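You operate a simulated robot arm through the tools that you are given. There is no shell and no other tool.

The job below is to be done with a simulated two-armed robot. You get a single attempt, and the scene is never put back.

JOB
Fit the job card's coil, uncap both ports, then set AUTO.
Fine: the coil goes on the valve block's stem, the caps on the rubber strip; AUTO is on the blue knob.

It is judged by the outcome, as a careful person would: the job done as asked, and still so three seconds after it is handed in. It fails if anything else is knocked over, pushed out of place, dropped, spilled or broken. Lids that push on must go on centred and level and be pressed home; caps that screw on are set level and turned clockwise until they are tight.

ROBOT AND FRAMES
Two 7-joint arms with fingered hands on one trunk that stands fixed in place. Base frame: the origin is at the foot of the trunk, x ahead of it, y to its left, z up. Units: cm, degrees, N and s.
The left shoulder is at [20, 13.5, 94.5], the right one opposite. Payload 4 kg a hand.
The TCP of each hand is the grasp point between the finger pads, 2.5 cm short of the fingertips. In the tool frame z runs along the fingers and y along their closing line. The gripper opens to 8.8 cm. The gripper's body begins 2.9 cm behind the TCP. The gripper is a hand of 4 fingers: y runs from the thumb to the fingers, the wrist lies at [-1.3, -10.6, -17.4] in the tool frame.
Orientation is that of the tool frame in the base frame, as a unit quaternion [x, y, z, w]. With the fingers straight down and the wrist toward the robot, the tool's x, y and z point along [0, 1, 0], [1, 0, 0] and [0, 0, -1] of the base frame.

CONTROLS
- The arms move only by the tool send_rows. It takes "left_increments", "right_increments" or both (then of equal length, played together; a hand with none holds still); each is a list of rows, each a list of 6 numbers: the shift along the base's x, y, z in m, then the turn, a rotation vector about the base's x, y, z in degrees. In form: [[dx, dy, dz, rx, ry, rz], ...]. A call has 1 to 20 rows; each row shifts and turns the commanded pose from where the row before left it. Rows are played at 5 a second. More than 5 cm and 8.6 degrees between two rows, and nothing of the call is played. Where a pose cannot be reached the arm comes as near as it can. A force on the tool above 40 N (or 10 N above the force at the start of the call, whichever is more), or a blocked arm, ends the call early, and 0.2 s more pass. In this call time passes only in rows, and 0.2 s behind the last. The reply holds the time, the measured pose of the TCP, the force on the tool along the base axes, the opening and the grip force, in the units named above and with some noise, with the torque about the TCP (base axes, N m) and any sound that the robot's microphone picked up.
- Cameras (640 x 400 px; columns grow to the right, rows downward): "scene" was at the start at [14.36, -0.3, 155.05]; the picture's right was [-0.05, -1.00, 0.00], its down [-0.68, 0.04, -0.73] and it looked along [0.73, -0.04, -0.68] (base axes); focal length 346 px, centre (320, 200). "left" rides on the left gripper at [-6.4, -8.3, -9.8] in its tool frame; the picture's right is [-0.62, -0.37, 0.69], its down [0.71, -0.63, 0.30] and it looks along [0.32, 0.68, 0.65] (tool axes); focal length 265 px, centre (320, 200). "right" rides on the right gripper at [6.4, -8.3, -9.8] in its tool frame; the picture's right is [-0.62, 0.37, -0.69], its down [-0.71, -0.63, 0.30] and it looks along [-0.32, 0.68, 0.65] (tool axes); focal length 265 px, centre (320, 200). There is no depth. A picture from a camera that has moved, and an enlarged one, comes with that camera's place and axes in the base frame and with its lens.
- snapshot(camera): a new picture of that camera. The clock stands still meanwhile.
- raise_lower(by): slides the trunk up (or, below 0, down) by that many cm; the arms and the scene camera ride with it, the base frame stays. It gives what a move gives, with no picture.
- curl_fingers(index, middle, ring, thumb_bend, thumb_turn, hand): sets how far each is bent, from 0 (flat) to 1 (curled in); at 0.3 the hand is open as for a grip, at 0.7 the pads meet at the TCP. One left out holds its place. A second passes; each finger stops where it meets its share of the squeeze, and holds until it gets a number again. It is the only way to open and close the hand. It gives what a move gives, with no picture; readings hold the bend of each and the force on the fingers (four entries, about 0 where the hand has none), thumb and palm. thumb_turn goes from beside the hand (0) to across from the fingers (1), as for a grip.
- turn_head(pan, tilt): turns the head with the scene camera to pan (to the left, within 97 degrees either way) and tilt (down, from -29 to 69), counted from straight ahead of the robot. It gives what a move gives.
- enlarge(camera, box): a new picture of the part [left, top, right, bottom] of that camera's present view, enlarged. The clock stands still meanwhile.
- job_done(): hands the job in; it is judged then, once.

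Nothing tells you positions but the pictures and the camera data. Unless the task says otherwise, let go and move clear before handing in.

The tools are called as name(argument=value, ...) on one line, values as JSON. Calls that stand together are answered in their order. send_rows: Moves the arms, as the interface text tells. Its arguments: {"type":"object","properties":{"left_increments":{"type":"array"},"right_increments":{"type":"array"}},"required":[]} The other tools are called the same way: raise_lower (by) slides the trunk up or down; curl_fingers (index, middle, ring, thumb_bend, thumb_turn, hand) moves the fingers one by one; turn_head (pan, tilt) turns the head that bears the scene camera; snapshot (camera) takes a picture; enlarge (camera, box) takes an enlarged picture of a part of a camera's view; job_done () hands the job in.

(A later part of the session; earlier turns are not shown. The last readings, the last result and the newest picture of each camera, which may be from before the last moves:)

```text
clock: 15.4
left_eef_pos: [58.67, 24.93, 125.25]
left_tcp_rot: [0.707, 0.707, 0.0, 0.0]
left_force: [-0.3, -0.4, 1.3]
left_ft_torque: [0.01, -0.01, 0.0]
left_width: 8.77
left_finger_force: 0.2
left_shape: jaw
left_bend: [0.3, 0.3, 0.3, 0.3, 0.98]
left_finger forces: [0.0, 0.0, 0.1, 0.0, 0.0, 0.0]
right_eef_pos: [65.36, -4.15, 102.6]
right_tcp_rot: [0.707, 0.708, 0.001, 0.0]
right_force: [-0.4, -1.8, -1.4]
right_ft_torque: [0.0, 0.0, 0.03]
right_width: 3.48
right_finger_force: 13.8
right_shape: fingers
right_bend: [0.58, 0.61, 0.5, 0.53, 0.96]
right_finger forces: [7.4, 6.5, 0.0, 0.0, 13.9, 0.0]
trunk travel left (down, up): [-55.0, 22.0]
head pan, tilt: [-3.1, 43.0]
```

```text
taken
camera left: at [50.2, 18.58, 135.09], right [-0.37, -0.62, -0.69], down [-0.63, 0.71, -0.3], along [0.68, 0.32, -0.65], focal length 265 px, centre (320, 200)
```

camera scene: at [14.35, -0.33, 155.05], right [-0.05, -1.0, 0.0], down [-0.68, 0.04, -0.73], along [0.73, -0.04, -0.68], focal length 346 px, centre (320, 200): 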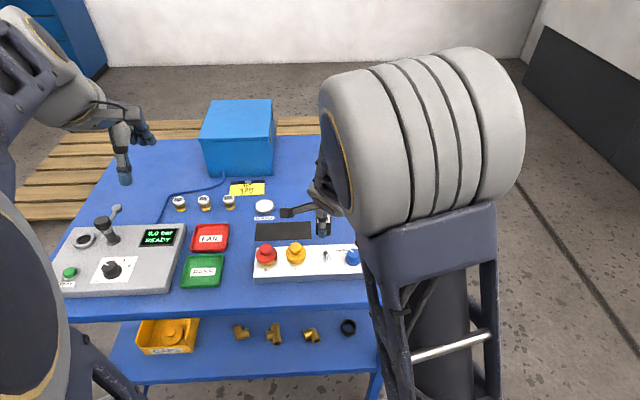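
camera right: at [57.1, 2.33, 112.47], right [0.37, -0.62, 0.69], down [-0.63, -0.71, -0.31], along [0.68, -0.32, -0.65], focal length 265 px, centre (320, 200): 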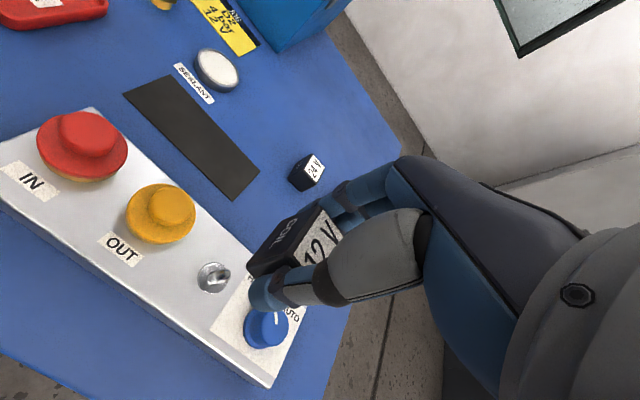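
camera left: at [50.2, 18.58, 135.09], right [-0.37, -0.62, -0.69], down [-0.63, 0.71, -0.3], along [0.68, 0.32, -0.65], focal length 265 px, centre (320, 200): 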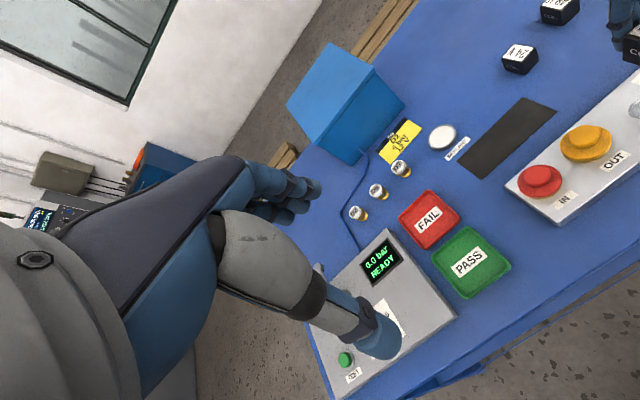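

The coil hangs about 8 cm above the stem. I'll enlarge both views to measure the coil relative to the stem.

enlarge(camera="right", box=[180, 190, 360, 310])

enlarge(camera="scene", box=[296, 200, 364, 270])

```text
3.33 times, centred on (270, 250) of right
camera zoom: at [57.1, 2.33, 112.47], right [0.37, -0.62, 0.69], down [-0.63, -0.71, -0.31], along [0.68, -0.32, -0.65], focal length 885 px, centre (487, 33)
```

zoom: 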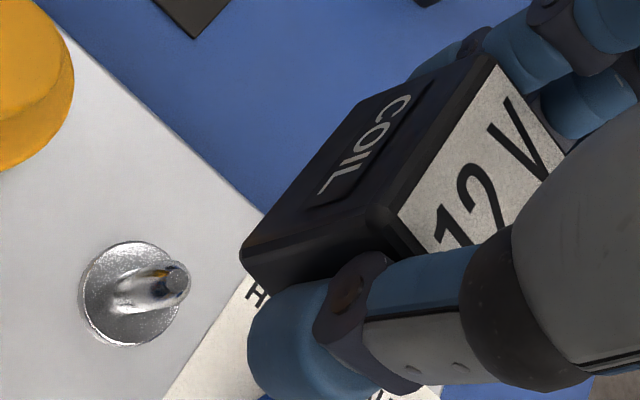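

```text
5.71 times, centred on (330, 235) of scene
camera zoom: at [14.35, -0.33, 155.05], right [-0.05, -1.0, 0.0], down [-0.68, 0.04, -0.73], along [0.73, -0.04, -0.68], focal length 1979 px, centre (263, 0)
```

zoom: 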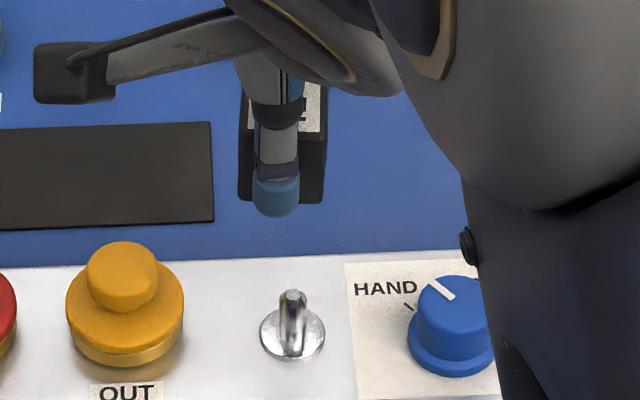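

The two views differ a little on the sideways offset (0.15 to 0.6 cm). I'll zoom more closely to settle it.

enlarge(camera="scene", box=[328, 208, 344, 262])

enlarge(camera="scene", box=[300, 205, 340, 240])

enlarge(camera="right", box=[240, 195, 350, 285])

```text
7.41 times, centred on (336, 235) of scene
camera zoom: at [14.35, -0.33, 155.05], right [-0.05, -1.0, 0.0], down [-0.68, 0.04, -0.73], along [0.73, -0.04, -0.68], focal length 2566 px, centre (202, -59)
```

zoom: 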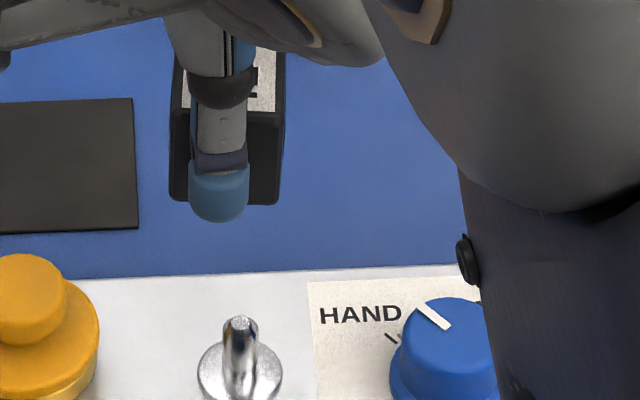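

```text
11.43 times, centred on (320, 222) of scene
camera zoom: at [14.35, -0.33, 155.05], right [-0.05, -1.0, 0.0], down [-0.68, 0.04, -0.73], along [0.73, -0.04, -0.68], focal length 3958 px, centre (320, -57)
```

zoom: 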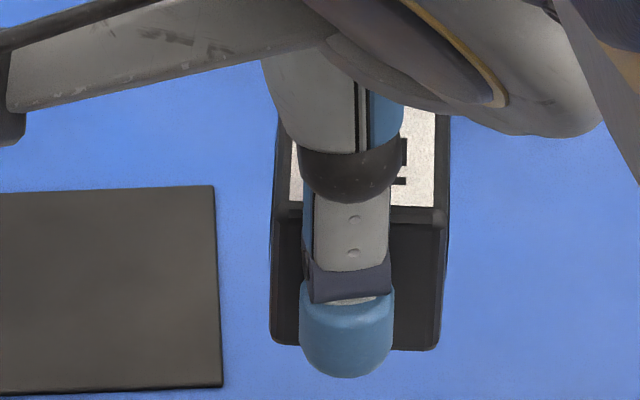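

```text
4.44 times, centred on (295, 240) of right
camera zoom: at [57.1, 2.33, 112.47], right [0.37, -0.62, 0.69], down [-0.63, -0.71, -0.31], along [0.68, -0.32, -0.65], focal length 1180 px, centre (431, 22)
```

zoom: 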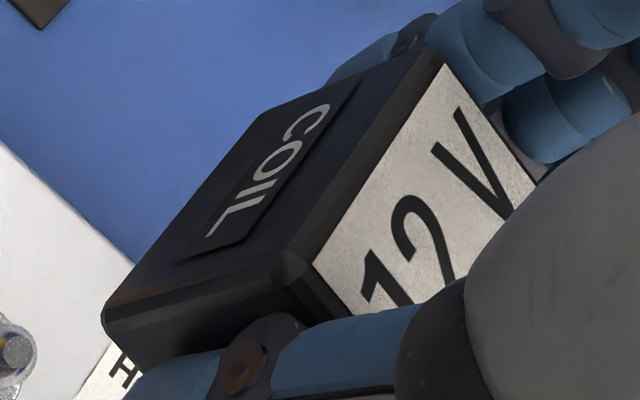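

The views still disagree by about 4 mm, so I'll zoom in further on the coil's lower edges from the scene camera.

enlarge(camera="scene", box=[312, 222, 336, 238])

enlarge(camera="right", box=[235, 240, 275, 280])

enlarge(camera="right", box=[195, 255, 235, 295])

```text
16.00 times, centred on (324, 230) of scene
camera zoom: at [14.35, -0.33, 155.05], right [-0.05, -1.0, 0.0], down [-0.68, 0.04, -0.73], along [0.73, -0.04, -0.68], focal length 5542 px, centre (256, -280)
```

zoom: 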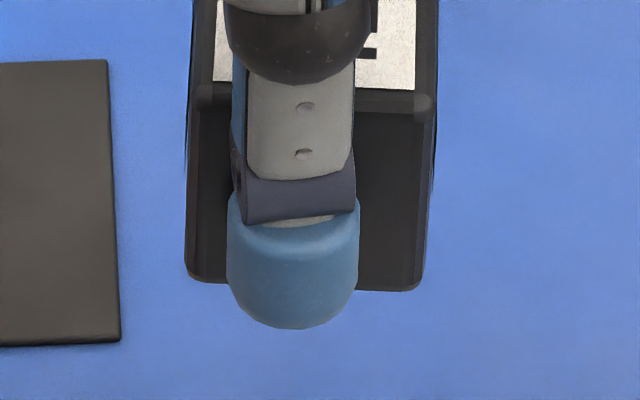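

```text
10.00 times, centred on (255, 260) of right
camera zoom: at [57.1, 2.33, 112.47], right [0.37, -0.62, 0.69], down [-0.63, -0.71, -0.31], along [0.68, -0.32, -0.65], focal length 2654 px, centre (970, -400)
```

zoom: 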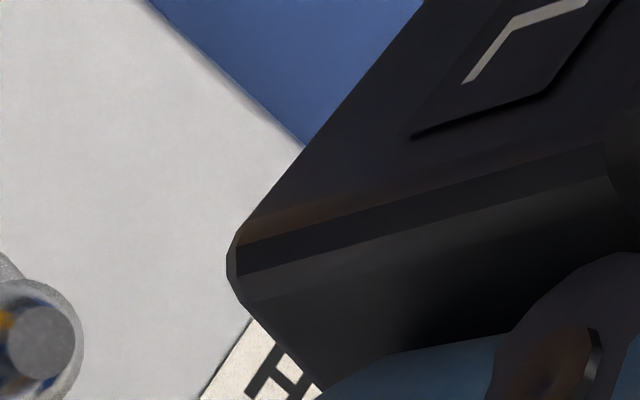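

```text
10.00 times, centred on (215, 275) of right
camera zoom: at [57.1, 2.33, 112.47], right [0.37, -0.62, 0.69], down [-0.63, -0.71, -0.31], along [0.68, -0.32, -0.65], focal length 2654 px, centre (1370, -550)
```

zoom: 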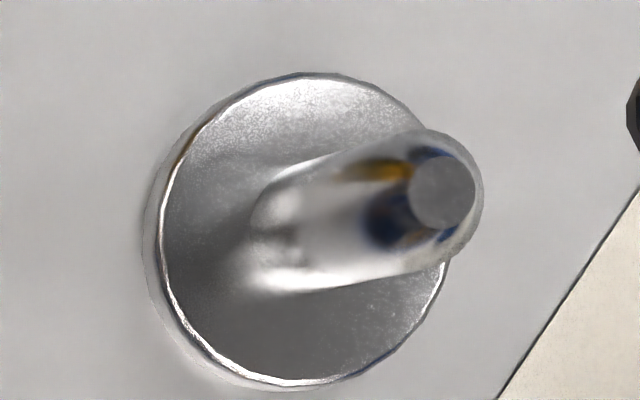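

Combining both views puts the coil's underside centre at about (64.7, −3.75) with about 5° clockwise yaw, and the stem axis at (65.3, −4.29). I'll shift +0.65, −0.5 cm, straighten the yaw, come down to just above the stem and check again.

send_rows(right_increments=[[0.0034, -0.0025, -0.02, 0, 0, 2.5], [0.0034, -0.0025, -0.02, -1, 0, 2.5], [0, 0, -0.02, 0, 0, 0], [0, 0, -0.015, 0, 0, 0]])

enlarge(camera="scene", box=[304, 224, 352, 264])

enlarge(camera="right", box=[200, 190, 350, 310])

```text
clock: 16.4
left_eef_pos: [58.65, 25.0, 125.19]
left_tcp_rot: [0.707, 0.707, 0.0, 0.001]
left_force: [0.4, 0.8, 0.5]
left_ft_torque: [0.01, 0.03, 0.02]
left_width: 8.78
left_finger_force: 0.0
left_shape: jaw
left_bend: [0.3, 0.3, 0.3, 0.3, 0.98]
left_finger forces: [0.1, 0.0, 0.0, 0.0, 0.0, 0.0]
right_eef_pos: [66.34, -4.87, 95.29]
right_tcp_rot: [0.675, 0.737, -0.006, 0.006]
right_force: [0.0, 0.1, -0.4]
right_ft_torque: [0.01, -0.01, 0.01]
right_width: 3.48
right_finger_force: 14.3
right_shape: fingers
right_bend: [0.58, 0.61, 0.5, 0.53, 0.96]
right_finger forces: [7.4, 6.6, 0.0, 0.0, 13.9, 0.0]
trunk travel left (down, up): [-55.0, 22.0]
head pan, tilt: [-3.1, 43.0]
```

```text
10.00 times, centred on (328, 244) of scene
camera zoom: at [14.36, -0.3, 155.05], right [-0.05, -1.0, 0.0], down [-0.68, 0.04, -0.73], along [0.73, -0.04, -0.68], focal length 3464 px, centre (240, -240)
```

zoom: 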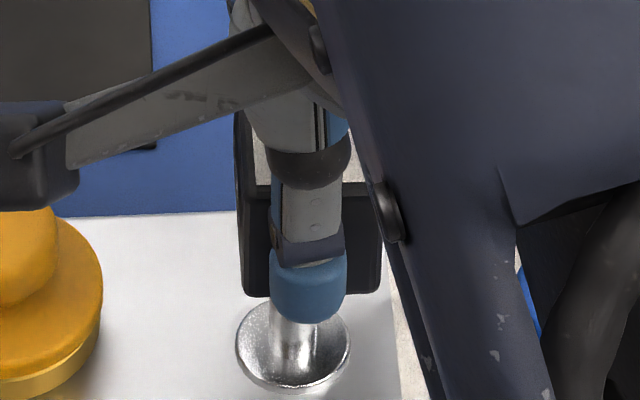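

```text
3.33 times, centred on (275, 250) of right
camera zoom: at [57.54, 0.99, 104.96], right [0.42, -0.57, 0.7], down [-0.56, -0.77, -0.29], along [0.71, -0.27, -0.65], focal length 885 px, centre (470, 33)
```

zoom: 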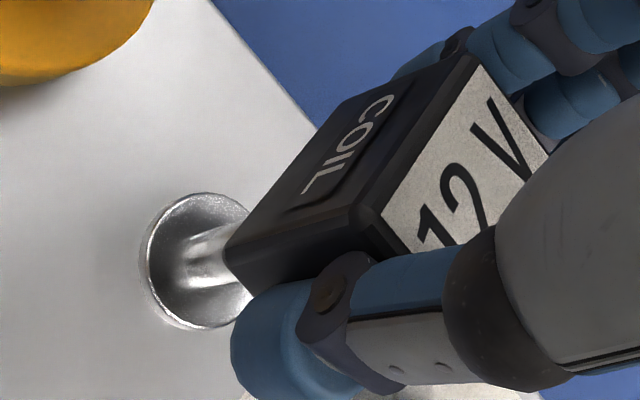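

The yaw is now straight, but the hand overshot: the coil centre is at about (65.95, −4.65) versus the stem at (65.25, −4.3). I'll move back (−0.7, +0.35) slowly, let it settle and re-measure.

send_rows(right_increments=[[-0.0035, 0.0018, 0, 0, 0, 0], [-0.0035, 0.0018, 0, 0, 0, 0], [0, 0, 0, 0, 0, 0], [0, 0, 0, 0, 0, 0], [0, 0, 0, 0, 0, 0]])

enlarge(camera="scene", box=[304, 224, 352, 264])

enlarge(camera="right", box=[200, 190, 350, 310])

```text
clock: 17.6
left_eef_pos: [58.68, 24.88, 125.16]
left_tcp_rot: [0.707, 0.707, 0.0, 0.0]
left_force: [0.4, -0.2, 0.7]
left_ft_torque: [0.0, -0.02, -0.01]
left_width: 8.75
left_finger_force: 0.0
left_shape: jaw
left_bend: [0.3, 0.3, 0.3, 0.3, 0.98]
left_finger forces: [0.0, 0.0, 0.1, 0.1, 0.0, 0.0]
right_eef_pos: [65.64, -4.52, 95.17]
right_tcp_rot: [0.676, 0.737, -0.006, 0.007]
right_force: [0.4, -0.8, -1.5]
right_ft_torque: [0.03, -0.01, -0.04]
right_width: 3.47
right_finger_force: 13.3
right_shape: fingers
right_bend: [0.58, 0.61, 0.5, 0.53, 0.96]
right_finger forces: [7.4, 6.6, 0.0, 0.0, 13.8, 0.0]
trunk travel left (down, up): [-55.0, 22.0]
head pan, tilt: [-3.1, 43.0]
```

```text
10.00 times, centred on (328, 244) of scene
camera zoom: at [14.37, -0.3, 155.05], right [-0.05, -1.0, 0.0], down [-0.68, 0.04, -0.73], along [0.73, -0.04, -0.68], focal length 3464 px, centre (240, -240)
```

zoom: 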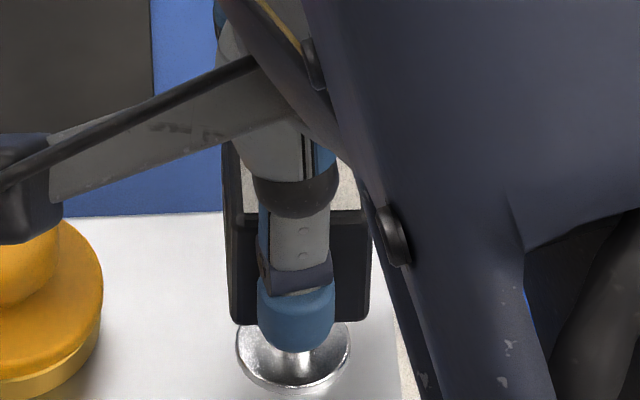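

```text
3.33 times, centred on (275, 250) of right
camera zoom: at [56.8, 1.32, 104.91], right [0.42, -0.57, 0.7], down [-0.57, -0.77, -0.29], along [0.71, -0.27, -0.65], focal length 885 px, centre (470, 33)
```

zoom: 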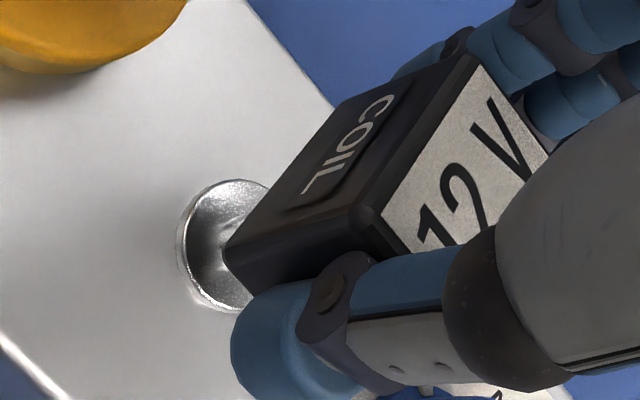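

The coil is now centred at about (65.15, −4.31), within about a millimetre of the stem axis. I'll lower it in small steps and watch the force.

send_rows(right_increments=[[0.0005, 0, -0.004, 0, 0, 0], [0, 0, -0.004, 0, 0, 0], [0, 0, -0.004, 0, 0, 0], [0, 0, -0.003, 0, 0, 0], [0, 0, 0, 0, 0, 0]])

enlarge(camera="scene", box=[304, 224, 352, 264])

enlarge(camera="right", box=[200, 190, 350, 310])

```text
clock: 18.8
left_eef_pos: [58.63, 24.93, 125.22]
left_tcp_rot: [0.708, 0.706, 0.0, 0.0]
left_force: [0.4, -0.6, -0.6]
left_ft_torque: [-0.03, 0.0, -0.03]
left_width: 8.76
left_finger_force: 0.1
left_shape: jaw
left_bend: [0.3, 0.3, 0.3, 0.3, 0.98]
left_finger forces: [0.1, 0.1, 0.0, 0.0, 0.1, 0.0]
right_eef_pos: [65.78, -4.7, 93.75]
right_tcp_rot: [0.675, 0.737, -0.007, 0.006]
right_force: [1.7, -0.1, 0.5]
right_ft_torque: [-0.03, -0.04, 0.0]
right_width: 3.45
right_finger_force: 13.8
right_shape: fingers
right_bend: [0.58, 0.61, 0.5, 0.53, 0.96]
right_finger forces: [7.8, 7.1, 0.0, 0.0, 13.4, 0.0]
trunk travel left (down, up): [-55.0, 22.0]
head pan, tilt: [-3.1, 43.0]
```

```text
10.00 times, centred on (328, 244) of scene
camera zoom: at [14.37, -0.3, 155.05], right [-0.05, -1.0, 0.0], down [-0.68, 0.04, -0.73], along [0.73, -0.04, -0.68], focal length 3464 px, centre (240, -240)
```

zoom: 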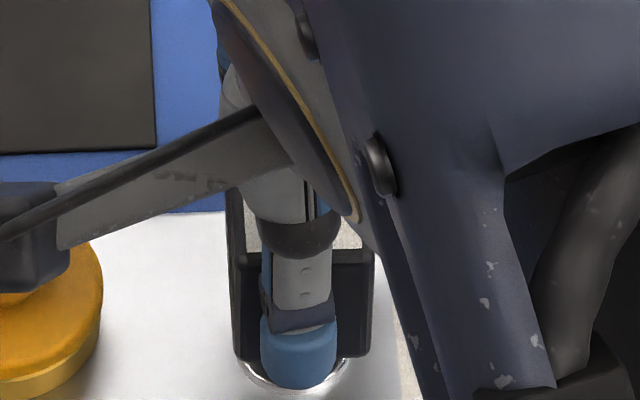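

```text
3.33 times, centred on (275, 250) of right
camera zoom: at [56.94, 1.24, 103.35], right [0.42, -0.57, 0.7], down [-0.57, -0.77, -0.29], along [0.71, -0.27, -0.65], focal length 885 px, centre (470, 33)
```

zoom: 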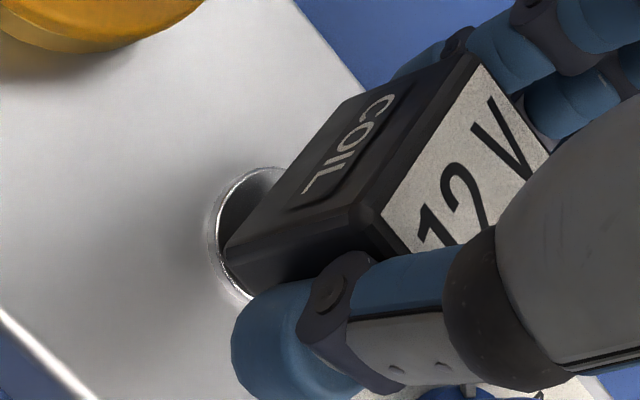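

The stem has entered the hole with almost no side force. I'll keep lowering until it seats.

send_rows(right_increments=[[0, 0, -0.003, 0, 0, 0], [0, 0, -0.003, 0, 0, 0], [0, 0, -0.003, 0, 0, 0], [0, 0, -0.003, 0, 0, 0], [0, 0, 0, 0, 0, 0]])

enlarge(camera="scene", box=[304, 224, 352, 264])

enlarge(camera="right", box=[200, 190, 350, 310])

```text
clock: 20.0
left_eef_pos: [58.68, 25.07, 125.16]
left_tcp_rot: [0.707, 0.707, 0.0, 0.0]
left_force: [0.0, 0.0, 0.1]
left_ft_torque: [-0.01, -0.02, -0.01]
left_width: 8.74
left_finger_force: 0.0
left_shape: jaw
left_bend: [0.3, 0.3, 0.3, 0.3, 0.98]
left_finger forces: [0.1, 0.1, 0.0, 0.1, 0.0, 0.0]
right_eef_pos: [65.63, -4.44, 92.53]
right_tcp_rot: [0.676, 0.737, -0.006, 0.007]
right_force: [5.2, -0.2, 0.4]
right_ft_torque: [-0.03, -0.21, 0.01]
right_width: 3.46
right_finger_force: 14.5
right_shape: fingers
right_bend: [0.57, 0.61, 0.5, 0.53, 0.96]
right_finger forces: [9.2, 8.3, 0.1, 0.0, 11.6, 0.0]
trunk travel left (down, up): [-55.0, 22.0]
head pan, tilt: [-3.1, 43.0]
```

```text
10.00 times, centred on (328, 244) of scene
camera zoom: at [14.38, -0.3, 155.05], right [-0.05, -1.0, 0.0], down [-0.68, 0.04, -0.73], along [0.73, -0.04, -0.68], focal length 3464 px, centre (240, -240)
```

zoom: 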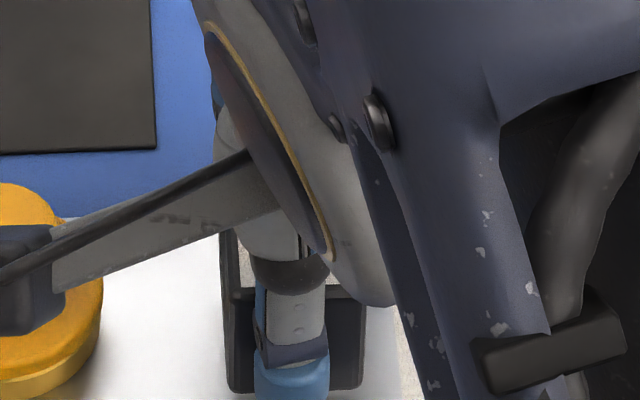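

```text
3.33 times, centred on (275, 250) of right
camera zoom: at [56.9, 1.37, 102.14], right [0.42, -0.57, 0.7], down [-0.56, -0.77, -0.29], along [0.71, -0.27, -0.65], focal length 885 px, centre (470, 33)
```

zoom: 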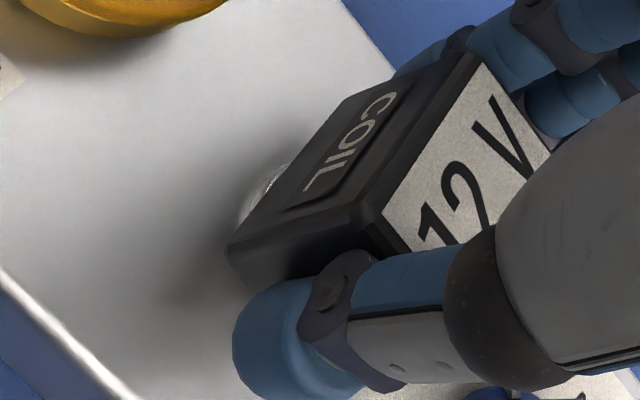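

There is about 5 N sideways in +x, so the coil needs a small nudge in +x. I'll do that and continue down.

send_rows(right_increments=[[0.0012, 0, 0, 0, 0, 0], [0, 0, -0.002, 0, 0, 0], [0, 0, -0.002, 0, 0, 0], [0, 0, -0.002, 0, 0, 0], [0, 0, 0, 0, 0, 0]])

enlarge(camera="scene", box=[304, 230, 352, 270])

enlarge(camera="right", box=[200, 190, 350, 310])

```text
clock: 21.2
left_eef_pos: [58.69, 25.01, 125.07]
left_tcp_rot: [0.707, 0.707, -0.001, 0.0]
left_force: [-0.6, -0.1, -0.5]
left_ft_torque: [-0.03, -0.04, 0.01]
left_width: 8.75
left_finger_force: 0.1
left_shape: jaw
left_bend: [0.3, 0.3, 0.3, 0.3, 0.98]
left_finger forces: [0.0, 0.1, 0.1, 0.1, 0.1, 0.0]
right_eef_pos: [65.81, -4.29, 91.81]
right_tcp_rot: [0.675, 0.738, -0.007, 0.006]
right_force: [0.7, -0.2, -0.7]
right_ft_torque: [0.01, -0.02, -0.01]
right_width: 3.47
right_finger_force: 14.3
right_shape: fingers
right_bend: [0.57, 0.61, 0.5, 0.53, 0.96]
right_finger forces: [7.5, 6.8, 0.0, 0.1, 14.0, 0.1]
trunk travel left (down, up): [-55.0, 22.0]
head pan, tilt: [-3.1, 43.0]
```

```text
10.00 times, centred on (328, 250) of scene
camera zoom: at [14.36, -0.3, 155.05], right [-0.05, -1.0, 0.0], down [-0.68, 0.04, -0.73], along [0.73, -0.04, -0.68], focal length 3464 px, centre (240, -300)
```

zoom: 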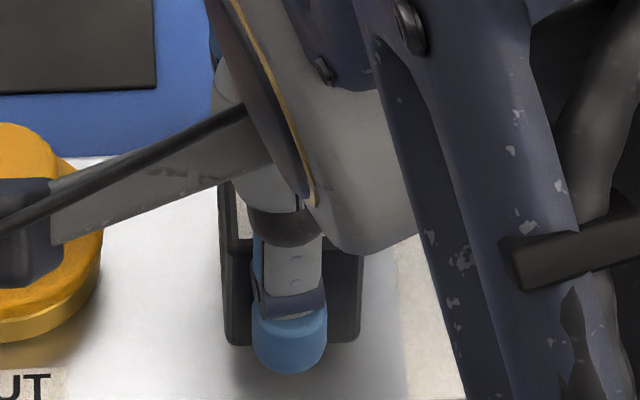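

```text
3.33 times, centred on (275, 250) of right
camera zoom: at [57.05, 1.42, 101.54], right [0.42, -0.57, 0.7], down [-0.57, -0.77, -0.29], along [0.71, -0.27, -0.65], focal length 885 px, centre (470, 33)
```

zoom: 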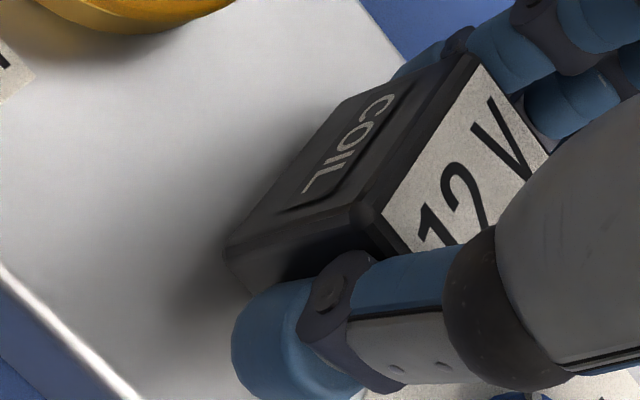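

The side force is gone and the coil is nearly down. I'll continue in small steps until I feel it seat.

send_rows(right_increments=[[0, 0, -0.002, 0, 0, 0], [0, 0, -0.002, 0, 0, 0], [0, 0, 0, 0, 0, 0]])

```text
clock: 22.0
left_eef_pos: [58.6, 25.01, 125.15]
left_tcp_rot: [0.707, 0.707, 0.0, 0.0]
left_force: [-0.1, 0.2, 0.0]
left_ft_torque: [0.01, 0.03, -0.03]
left_width: 8.79
left_finger_force: 0.2
left_shape: jaw
left_bend: [0.3, 0.3, 0.3, 0.3, 0.98]
left_finger forces: [0.1, 0.1, 0.1, 0.0, 0.0, 0.0]
right_eef_pos: [65.79, -4.45, 91.47]
right_tcp_rot: [0.676, 0.737, -0.006, 0.006]
right_force: [-0.5, -0.2, 2.3]
right_ft_torque: [-0.03, -0.04, 0.01]
right_width: 3.45
right_finger_force: 14.5
right_shape: fingers
right_bend: [0.57, 0.61, 0.5, 0.53, 0.96]
right_finger forces: [7.7, 6.9, 0.0, 0.0, 14.2, 0.0]
trunk travel left (down, up): [-55.0, 22.0]
head pan, tilt: [-3.1, 43.0]
```

send_rows(right_increments=[[0, 0, -0.0015, 0, 0, 0], [0, 0, -0.0015, 0, 0, 0], [0, 0, 0, 0, 0, 0]])

enlarge(camera="scene", box=[304, 230, 352, 270])

enlarge(camera="right", box=[200, 190, 350, 310])

```text
clock: 22.8
left_eef_pos: [58.57, 24.92, 125.26]
left_tcp_rot: [0.708, 0.707, 0.0, 0.0]
left_force: [0.8, 0.3, 0.4]
left_ft_torque: [-0.02, 0.03, 0.0]
left_width: 8.75
left_finger_force: 0.1
left_shape: jaw
left_bend: [0.3, 0.3, 0.3, 0.3, 0.98]
left_finger forces: [0.0, 0.1, 0.0, 0.0, 0.0, 0.0]
right_eef_pos: [65.79, -4.58, 91.28]
right_tcp_rot: [0.675, 0.738, -0.004, 0.007]
right_force: [-0.7, 1.2, 18.3]
right_ft_torque: [0.0, -0.14, 0.04]
right_width: 3.5
right_finger_force: 16.4
right_shape: fingers
right_bend: [0.58, 0.61, 0.5, 0.53, 0.95]
right_finger forces: [8.3, 7.8, 0.0, 0.0, 16.4, 0.0]
trunk travel left (down, up): [-55.0, 22.0]
head pan, tilt: [-3.1, 43.0]
```

```text
10.00 times, centred on (328, 250) of scene
camera zoom: at [14.32, -0.29, 155.07], right [-0.05, -1.0, 0.0], down [-0.68, 0.04, -0.73], along [0.73, -0.04, -0.68], focal length 3464 px, centre (240, -300)
```

zoom: 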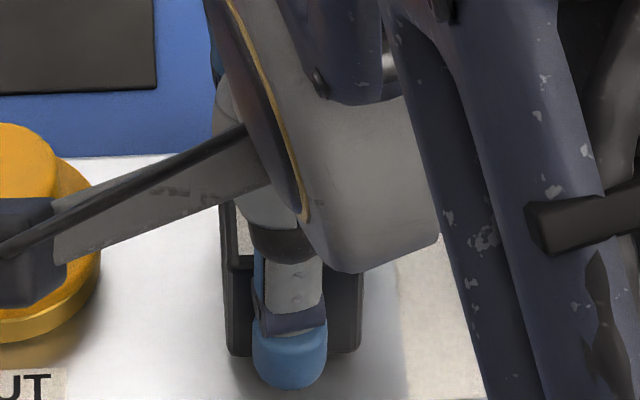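

```text
3.33 times, centred on (275, 250) of right
camera zoom: at [57.02, 1.39, 100.98], right [0.42, -0.57, 0.7], down [-0.56, -0.77, -0.29], along [0.71, -0.27, -0.65], focal length 885 px, centre (470, 33)
```

zoom: 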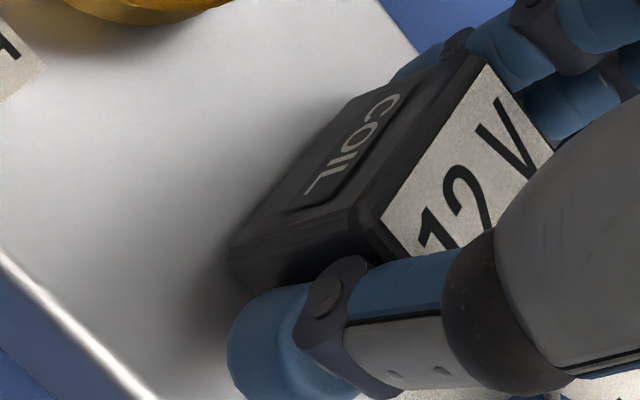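

Contact shows at 18 N vertical with the coil's bottom at the stem's base disc, so it is seated. I'll relax the downward push and open the hand.

send_rows(right_increments=[[0, 0, 0.002, 0, 0, 0], [0, 0, 0, 0, 0, 0]])

curl_fingers(hand="right", index=0.48, middle=0.48, ring=0.48, thumb_bend=0.45)

enlarge(camera="right", box=[200, 190, 350, 310])

```text
clock: 23.4
left_eef_pos: [58.6, 25.06, 125.18]
left_tcp_rot: [0.707, 0.707, 0.0, 0.001]
left_force: [0.1, -0.4, 0.0]
left_ft_torque: [0.02, 0.04, 0.02]
left_width: 8.74
left_finger_force: 0.2
left_shape: jaw
left_bend: [0.3, 0.3, 0.3, 0.3, 0.98]
left_finger forces: [0.1, 0.1, 0.0, 0.0, 0.1, 0.0]
right_eef_pos: [65.88, -4.47, 91.36]
right_tcp_rot: [0.676, 0.737, -0.005, 0.006]
right_force: [2.5, 3.1, 11.3]
right_ft_torque: [0.09, -0.25, 0.05]
right_width: 3.47
right_finger_force: 15.4
right_shape: fingers
right_bend: [0.58, 0.61, 0.5, 0.53, 0.95]
right_finger forces: [8.8, 8.2, 0.0, 0.0, 14.0, 0.0]
trunk travel left (down, up): [-55.0, 22.0]
head pan, tilt: [-3.1, 43.0]
```

```text
clock: 24.4
left_eef_pos: [58.67, 24.99, 125.28]
left_tcp_rot: [0.707, 0.707, 0.0, -0.001]
left_force: [0.1, 0.8, 0.2]
left_ft_torque: [-0.01, -0.01, -0.02]
left_width: 8.75
left_finger_force: 0.1
left_shape: jaw
left_bend: [0.3, 0.3, 0.3, 0.3, 0.98]
left_finger forces: [0.1, 0.1, 0.0, 0.0, 0.0, 0.0]
right_eef_pos: [65.71, -4.56, 91.36]
right_tcp_rot: [0.675, 0.738, -0.005, 0.006]
right_force: [-0.3, 0.0, 0.3]
right_ft_torque: [0.05, -0.05, 0.01]
right_width: 4.92
right_finger_force: 0.1
right_shape: fingers
right_bend: [0.48, 0.48, 0.48, 0.45, 0.97]
right_finger forces: [0.0, 0.0, 0.0, 0.0, 0.4, 0.1]
trunk travel left (down, up): [-55.0, 22.0]
head pan, tilt: [-3.1, 43.0]
```

```text
3.33 times, centred on (275, 250) of right
camera zoom: at [57.02, 1.32, 101.07], right [0.42, -0.57, 0.7], down [-0.57, -0.77, -0.29], along [0.71, -0.27, -0.65], focal length 885 px, centre (470, 33)
```

zoom: 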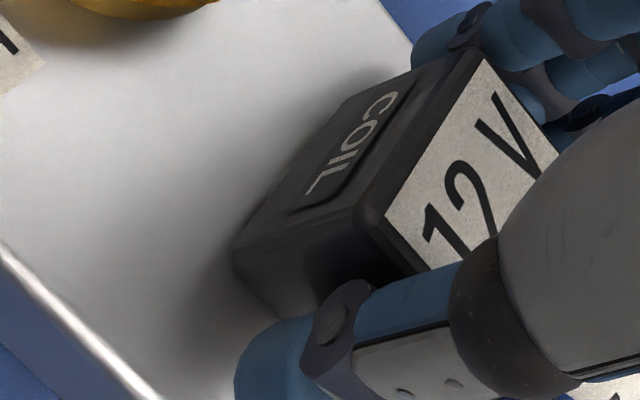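

The coil is free of the grip and standing square on the stem. I'll open fully, rise straight up and look at it.

curl_fingers(hand="right", index=0.32, middle=0.32, ring=0.32, thumb_bend=0.3)

send_rows(right_increments=[[0, 0, 0.01, 0, 0, 0], [0, 0, 0.02, 0, 0, 0], [0, 0, 0.03, 0, 0, 0], [0, 0, 0.04, 0, 0, 0], [0, 0, 0, 0, 0, 0]])

snapshot(camera="right")

enlarge(camera="scene", box=[300, 230, 348, 270])

```text
clock: 25.4
left_eef_pos: [58.69, 25.07, 125.18]
left_tcp_rot: [0.707, 0.707, 0.0, 0.001]
left_force: [0.1, 0.6, 0.3]
left_ft_torque: [0.02, 0.02, -0.02]
left_width: 8.76
left_finger_force: 0.0
left_shape: jaw
left_bend: [0.3, 0.3, 0.3, 0.3, 0.98]
left_finger forces: [0.1, 0.1, 0.1, 0.1, 0.0, 0.0]
right_eef_pos: [65.8, -4.43, 91.36]
right_tcp_rot: [0.676, 0.737, -0.006, 0.006]
right_force: [0.5, -0.9, -1.4]
right_ft_torque: [0.0, -0.01, -0.02]
right_width: 8.23
right_finger_force: 0.2
right_shape: fingers
right_bend: [0.32, 0.32, 0.32, 0.3, 0.97]
right_finger forces: [0.0, 0.1, 0.0, 0.1, 0.0, 0.0]
trunk travel left (down, up): [-55.0, 22.0]
head pan, tilt: [-3.1, 43.0]
```

```text
clock: 26.6
left_eef_pos: [58.7, 25.02, 125.33]
left_tcp_rot: [0.707, 0.707, 0.001, 0.0]
left_force: [-0.3, -0.5, -0.1]
left_ft_torque: [-0.04, -0.01, -0.03]
left_width: 8.76
left_finger_force: 0.1
left_shape: jaw
left_bend: [0.3, 0.3, 0.3, 0.3, 0.98]
left_finger forces: [0.1, 0.0, 0.0, 0.1, 0.0, 0.0]
right_eef_pos: [65.62, -4.72, 101.22]
right_tcp_rot: [0.675, 0.737, -0.007, 0.005]
right_force: [0.9, 0.3, -0.6]
right_ft_torque: [-0.01, 0.0, 0.02]
right_width: 8.25
right_finger_force: 0.1
right_shape: fingers
right_bend: [0.32, 0.32, 0.32, 0.3, 0.97]
right_finger forces: [0.1, 0.1, 0.1, 0.0, 0.0, 0.0]
trunk travel left (down, up): [-55.0, 22.0]
head pan, tilt: [-3.1, 43.0]
```

```text
taken
camera right: at [56.89, 1.1, 111.01], right [0.42, -0.57, 0.7], down [-0.57, -0.77, -0.29], along [0.71, -0.27, -0.65], focal length 265 px, centre (320, 200)
```

right: 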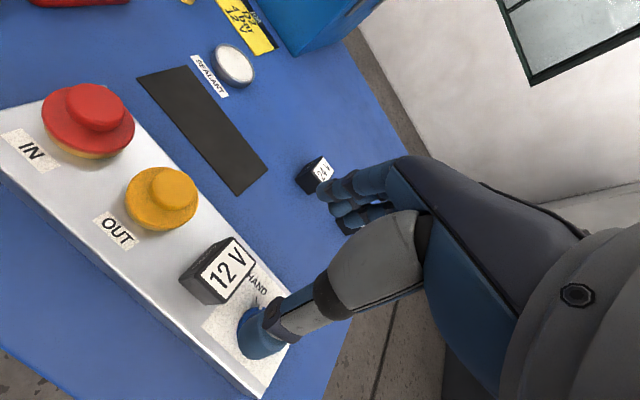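

```text
10.00 times, centred on (324, 250) of scene
camera zoom: at [14.37, -0.3, 155.05], right [-0.05, -1.0, 0.0], down [-0.68, 0.04, -0.73], along [0.73, -0.04, -0.68], focal length 3464 px, centre (280, -300)
```

zoom: 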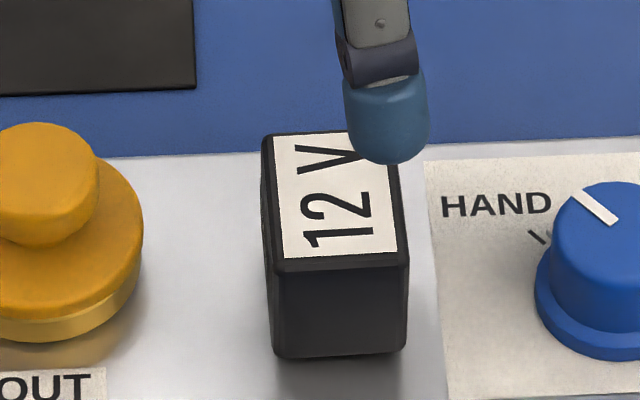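

The 12 V coil stands square on the stem. I'll look at its base and the caps from the right camera, zoomed.

enlarge(camera="right", box=[160, 210, 280, 330])

enlarge(camera="right", box=[20, 70, 220, 250])

```text
3.33 times, centred on (220, 270) of right
camera zoom: at [56.89, 1.1, 111.01], right [0.42, -0.57, 0.7], down [-0.57, -0.77, -0.29], along [0.71, -0.27, -0.65], focal length 885 px, centre (653, -33)
```

zoom: 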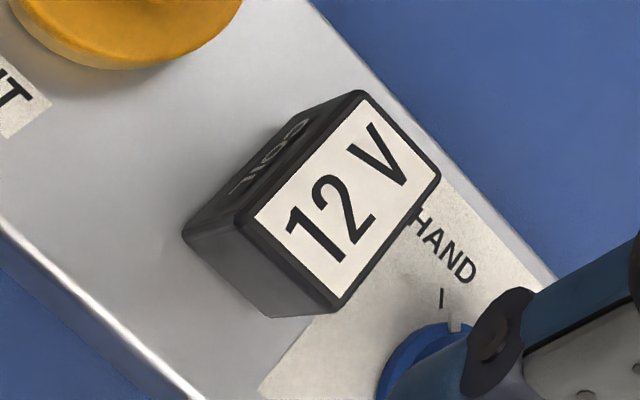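

```text
2.22 times, centred on (120, 160) of right
camera zoom: at [56.89, 1.1, 111.01], right [0.42, -0.57, 0.7], down [-0.57, -0.77, -0.29], along [0.71, -0.27, -0.65], focal length 590 px, centre (764, 289)
```

zoom: 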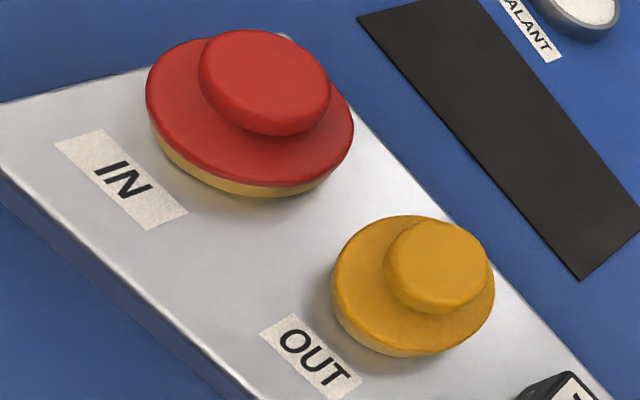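

The coil sits flush on its base. Next is the yellow OUT cap at about (66, 2.6); I'll move the right hand over it, squared up, and check alignment before going down to its grip knob.

send_rows(right_increments=[[0.001, 0.024, 0, 1, 0, -2.5], [0.001, 0.024, 0, 0, 0, -2.5], [0.001, 0.024, 0, 0, 0, 0], [0, 0, -0.02, 0, 0, 0], [0, 0, 0, 0, 0, 0]])

enlarge(camera="right", box=[180, 180, 400, 380])

enlarge(camera="scene", box=[240, 200, 336, 280])

```text
clock: 27.8
left_eef_pos: [58.66, 24.99, 125.31]
left_tcp_rot: [0.707, 0.708, 0.0, 0.0]
left_force: [0.2, 0.3, 0.3]
left_ft_torque: [0.02, 0.0, 0.02]
left_width: 8.77
left_finger_force: 0.0
left_shape: jaw
left_bend: [0.3, 0.3, 0.3, 0.3, 0.98]
left_finger forces: [0.1, 0.1, 0.0, 0.1, 0.1, 0.1]
right_eef_pos: [65.96, 2.69, 99.49]
right_tcp_rot: [0.707, 0.707, 0.0, 0.0]
right_force: [-0.5, 0.7, 0.0]
right_ft_torque: [0.01, -0.02, 0.02]
right_width: 8.22
right_finger_force: 0.1
right_shape: fingers
right_bend: [0.32, 0.32, 0.32, 0.3, 0.97]
right_finger forces: [0.0, 0.1, 0.1, 0.1, 0.0, 0.1]
trunk travel left (down, up): [-55.0, 22.0]
head pan, tilt: [-3.1, 43.0]
```

```text
2.00 times, centred on (290, 280) of right
camera zoom: at [57.72, 9.08, 109.25], right [0.37, -0.62, 0.69], down [-0.63, -0.71, -0.31], along [0.68, -0.32, -0.65], focal length 531 px, centre (380, 40)
```

zoom: 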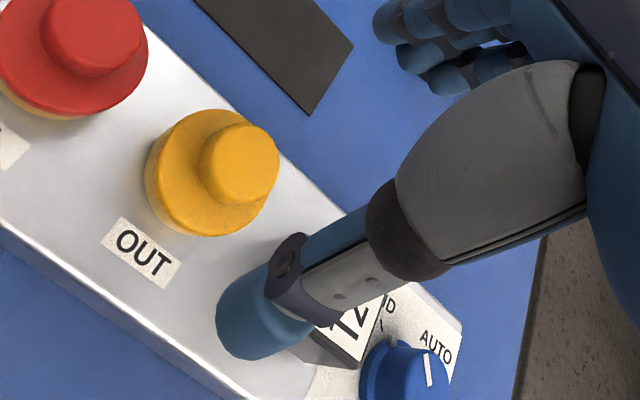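

```text
5.00 times, centred on (288, 240) of scene
camera zoom: at [14.36, -0.3, 155.05], right [-0.05, -1.0, 0.0], down [-0.68, 0.04, -0.73], along [0.73, -0.04, -0.68], focal length 1732 px, centre (480, 0)
```

zoom: 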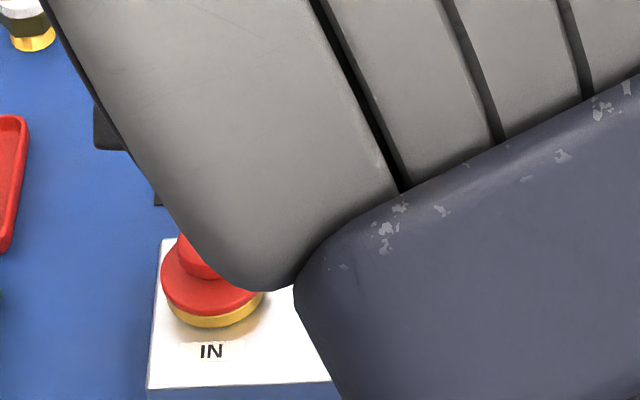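

The right forearm blocks the head camera here, so the left hand is better for both caps. I'll retreat the right hand to its start place and bring the left hand over the yellow cap.

send_rows(right_increments=[[0, 0, 0.04, 0, 0, 0], [0, 0, 0.04, 0, 0, 0], [-0.01, -0.03, 0.018, 0, 0, 0], [-0.015, -0.037, 0.018, 0, 0, 0], [-0.015, -0.037, 0.014, 0, 0, 0], [-0.015, -0.037, 0.014, 0, 0, 0], [-0.015, -0.04, 0.014, 0, 0, 0], [-0.015, -0.04, 0.013, 0, 0, 0], [-0.012, -0.039, 0, 0, 0, 0], [0, 0, 0, 0, 0, 0]])

send_rows(left_increments=[[0.006, -0.018, -0.02, 0, 0, 0], [0.006, -0.02, -0.02, 0, 0, 0], [0.006, -0.02, -0.02, 0, 0, 0], [0.006, -0.02, -0.02, 0, 0, 0], [0.006, -0.02, -0.02, 0, 0, 0], [0.006, -0.02, -0.02, 0, 0, 0], [0.006, -0.02, -0.02, 0, 0, 0], [0.006, -0.02, -0.02, 0, 0, 0], [0.006, -0.02, -0.02, 0, 0, 0], [0.006, -0.02, -0.02, 0, 0, 0], [0.006, -0.026, -0.02, 0, 0, 0], [0.006, 0, -0.02, 0, 0, 0], [0, 0, 0, 0, 0, 0], [0, 0, 0, 0, 0, 0]])

snapshot(camera="left")

snapshot(camera="scene")

snapshot(camera="right")

```text
clock: 30.0
left_eef_pos: [58.65, 25.04, 125.23]
left_tcp_rot: [0.707, 0.707, 0.0, 0.0]
left_force: [-0.6, 0.5, 0.0]
left_ft_torque: [-0.01, 0.02, 0.0]
left_width: 8.77
left_finger_force: 0.0
left_shape: jaw
left_bend: [0.3, 0.3, 0.3, 0.3, 0.98]
left_finger forces: [0.0, 0.0, 0.1, 0.0, 0.1, 0.1]
right_eef_pos: [56.16, -23.01, 116.47]
right_tcp_rot: [0.707, 0.707, 0.0, 0.0]
right_force: [-0.1, 0.8, 0.2]
right_ft_torque: [0.01, -0.05, -0.01]
right_width: 8.26
right_finger_force: 0.1
right_shape: fingers
right_bend: [0.32, 0.32, 0.32, 0.3, 0.97]
right_finger forces: [0.0, 0.0, 0.0, 0.0, 0.0, 0.1]
trunk travel left (down, up): [-55.0, 22.0]
head pan, tilt: [-3.1, 43.0]
```

```text
clock: 33.0
left_eef_pos: [66.01, 2.52, 101.07]
left_tcp_rot: [0.706, 0.708, 0.0, 0.0]
left_force: [0.2, -0.1, -0.1]
left_ft_torque: [0.0, 0.03, 0.02]
left_width: 8.75
left_finger_force: 0.0
left_shape: jaw
left_bend: [0.3, 0.3, 0.3, 0.3, 0.98]
left_finger forces: [0.1, 0.1, 0.0, 0.0, 0.0, 0.0]
right_eef_pos: [56.21, -23.13, 116.43]
right_tcp_rot: [0.707, 0.707, 0.0, 0.0]
right_force: [-0.2, 0.6, 0.0]
right_ft_torque: [-0.03, 0.01, 0.02]
right_width: 8.25
right_finger_force: 0.0
right_shape: fingers
right_bend: [0.32, 0.32, 0.32, 0.3, 0.97]
right_finger forces: [0.0, 0.0, 0.0, 0.0, 0.0, 0.1]
trunk travel left (down, up): [-55.0, 22.0]
head pan, tilt: [-3.1, 43.0]
```

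```text
taken
camera left: at [57.55, -3.8, 110.88], right [-0.37, -0.62, -0.69], down [-0.63, 0.71, -0.3], along [0.68, 0.32, -0.65], focal length 265 px, centre (320, 200)
```

left: 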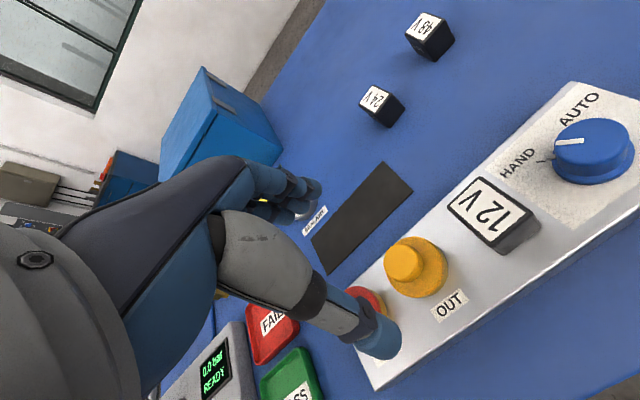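

```text
taken
camera scene: at [14.36, -0.31, 155.05], right [-0.05, -1.0, 0.0], down [-0.68, 0.04, -0.73], along [0.73, -0.04, -0.68], focal length 346 px, centre (320, 200)
```

scene: 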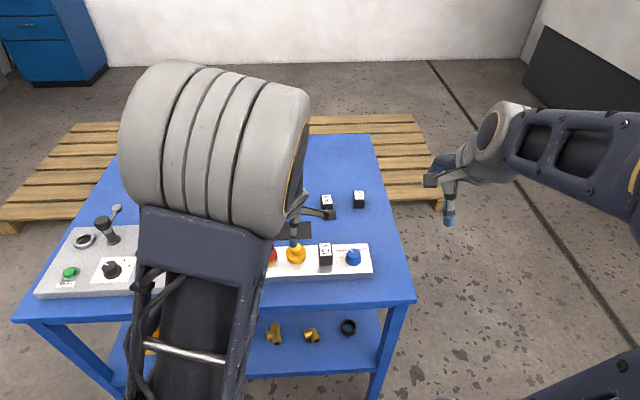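

```text
taken
camera right: at [47.99, -16.59, 126.24], right [0.37, -0.62, 0.69], down [-0.63, -0.71, -0.31], along [0.68, -0.32, -0.65], focal length 265 px, centre (320, 200)
```

right: 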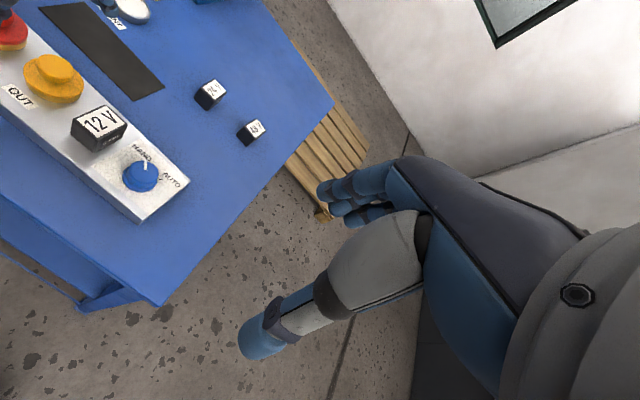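

Left hand is above the yellow cap and the views are clear. I'll measure the cap's knob relative to the hand with enlarged views.

enlarge(camera="scene", box=[272, 220, 320, 260])

enlarge(camera="scene", box=[264, 236, 304, 272])

enlarge(camera="left", box=[330, 210, 480, 360])

enlarge(camera="right", box=[0, 20, 120, 120])

```text
10.00 times, centred on (296, 240) of scene
camera zoom: at [14.36, -0.31, 155.05], right [-0.05, -1.0, 0.0], down [-0.68, 0.04, -0.73], along [0.73, -0.04, -0.68], focal length 3464 px, centre (560, -200)
```

zoom: 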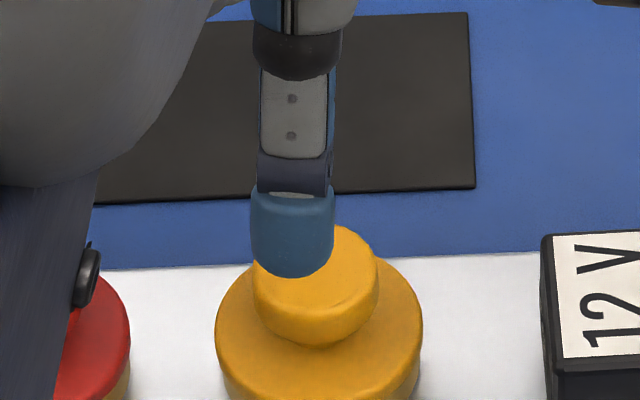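

```text
11.11 times, centred on (284, 254) of scene
camera zoom: at [14.36, -0.31, 155.05], right [-0.05, -1.0, 0.0], down [-0.68, 0.04, -0.73], along [0.73, -0.04, -0.68], focal length 3848 px, centre (720, -400)
```

zoom: 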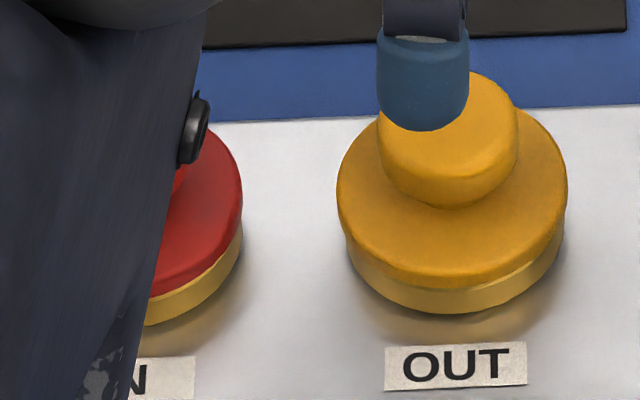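

```text
2.67 times, centred on (405, 285) of left
camera zoom: at [57.55, -3.8, 110.88], right [-0.37, -0.62, -0.69], down [-0.63, 0.71, -0.3], along [0.68, 0.32, -0.65], focal length 708 px, centre (93, -27)
```

zoom: 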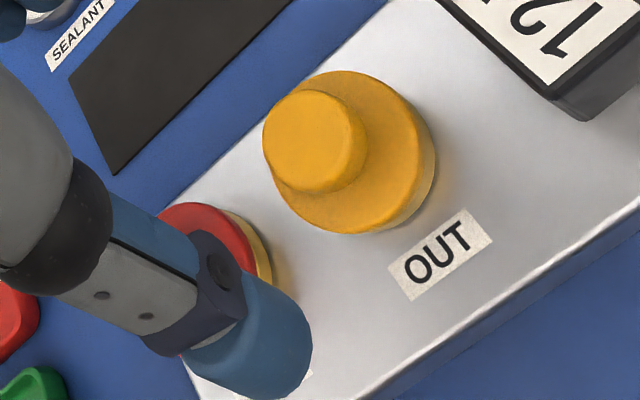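

```text
4.00 times, centred on (60, 70) of right
camera zoom: at [47.99, -16.59, 126.24], right [0.37, -0.62, 0.69], down [-0.63, -0.71, -0.31], along [0.68, -0.32, -0.65], focal length 1062 px, centre (1360, 720)
```

zoom: 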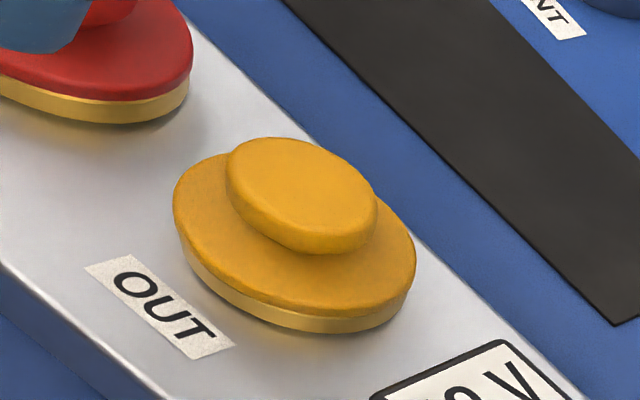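

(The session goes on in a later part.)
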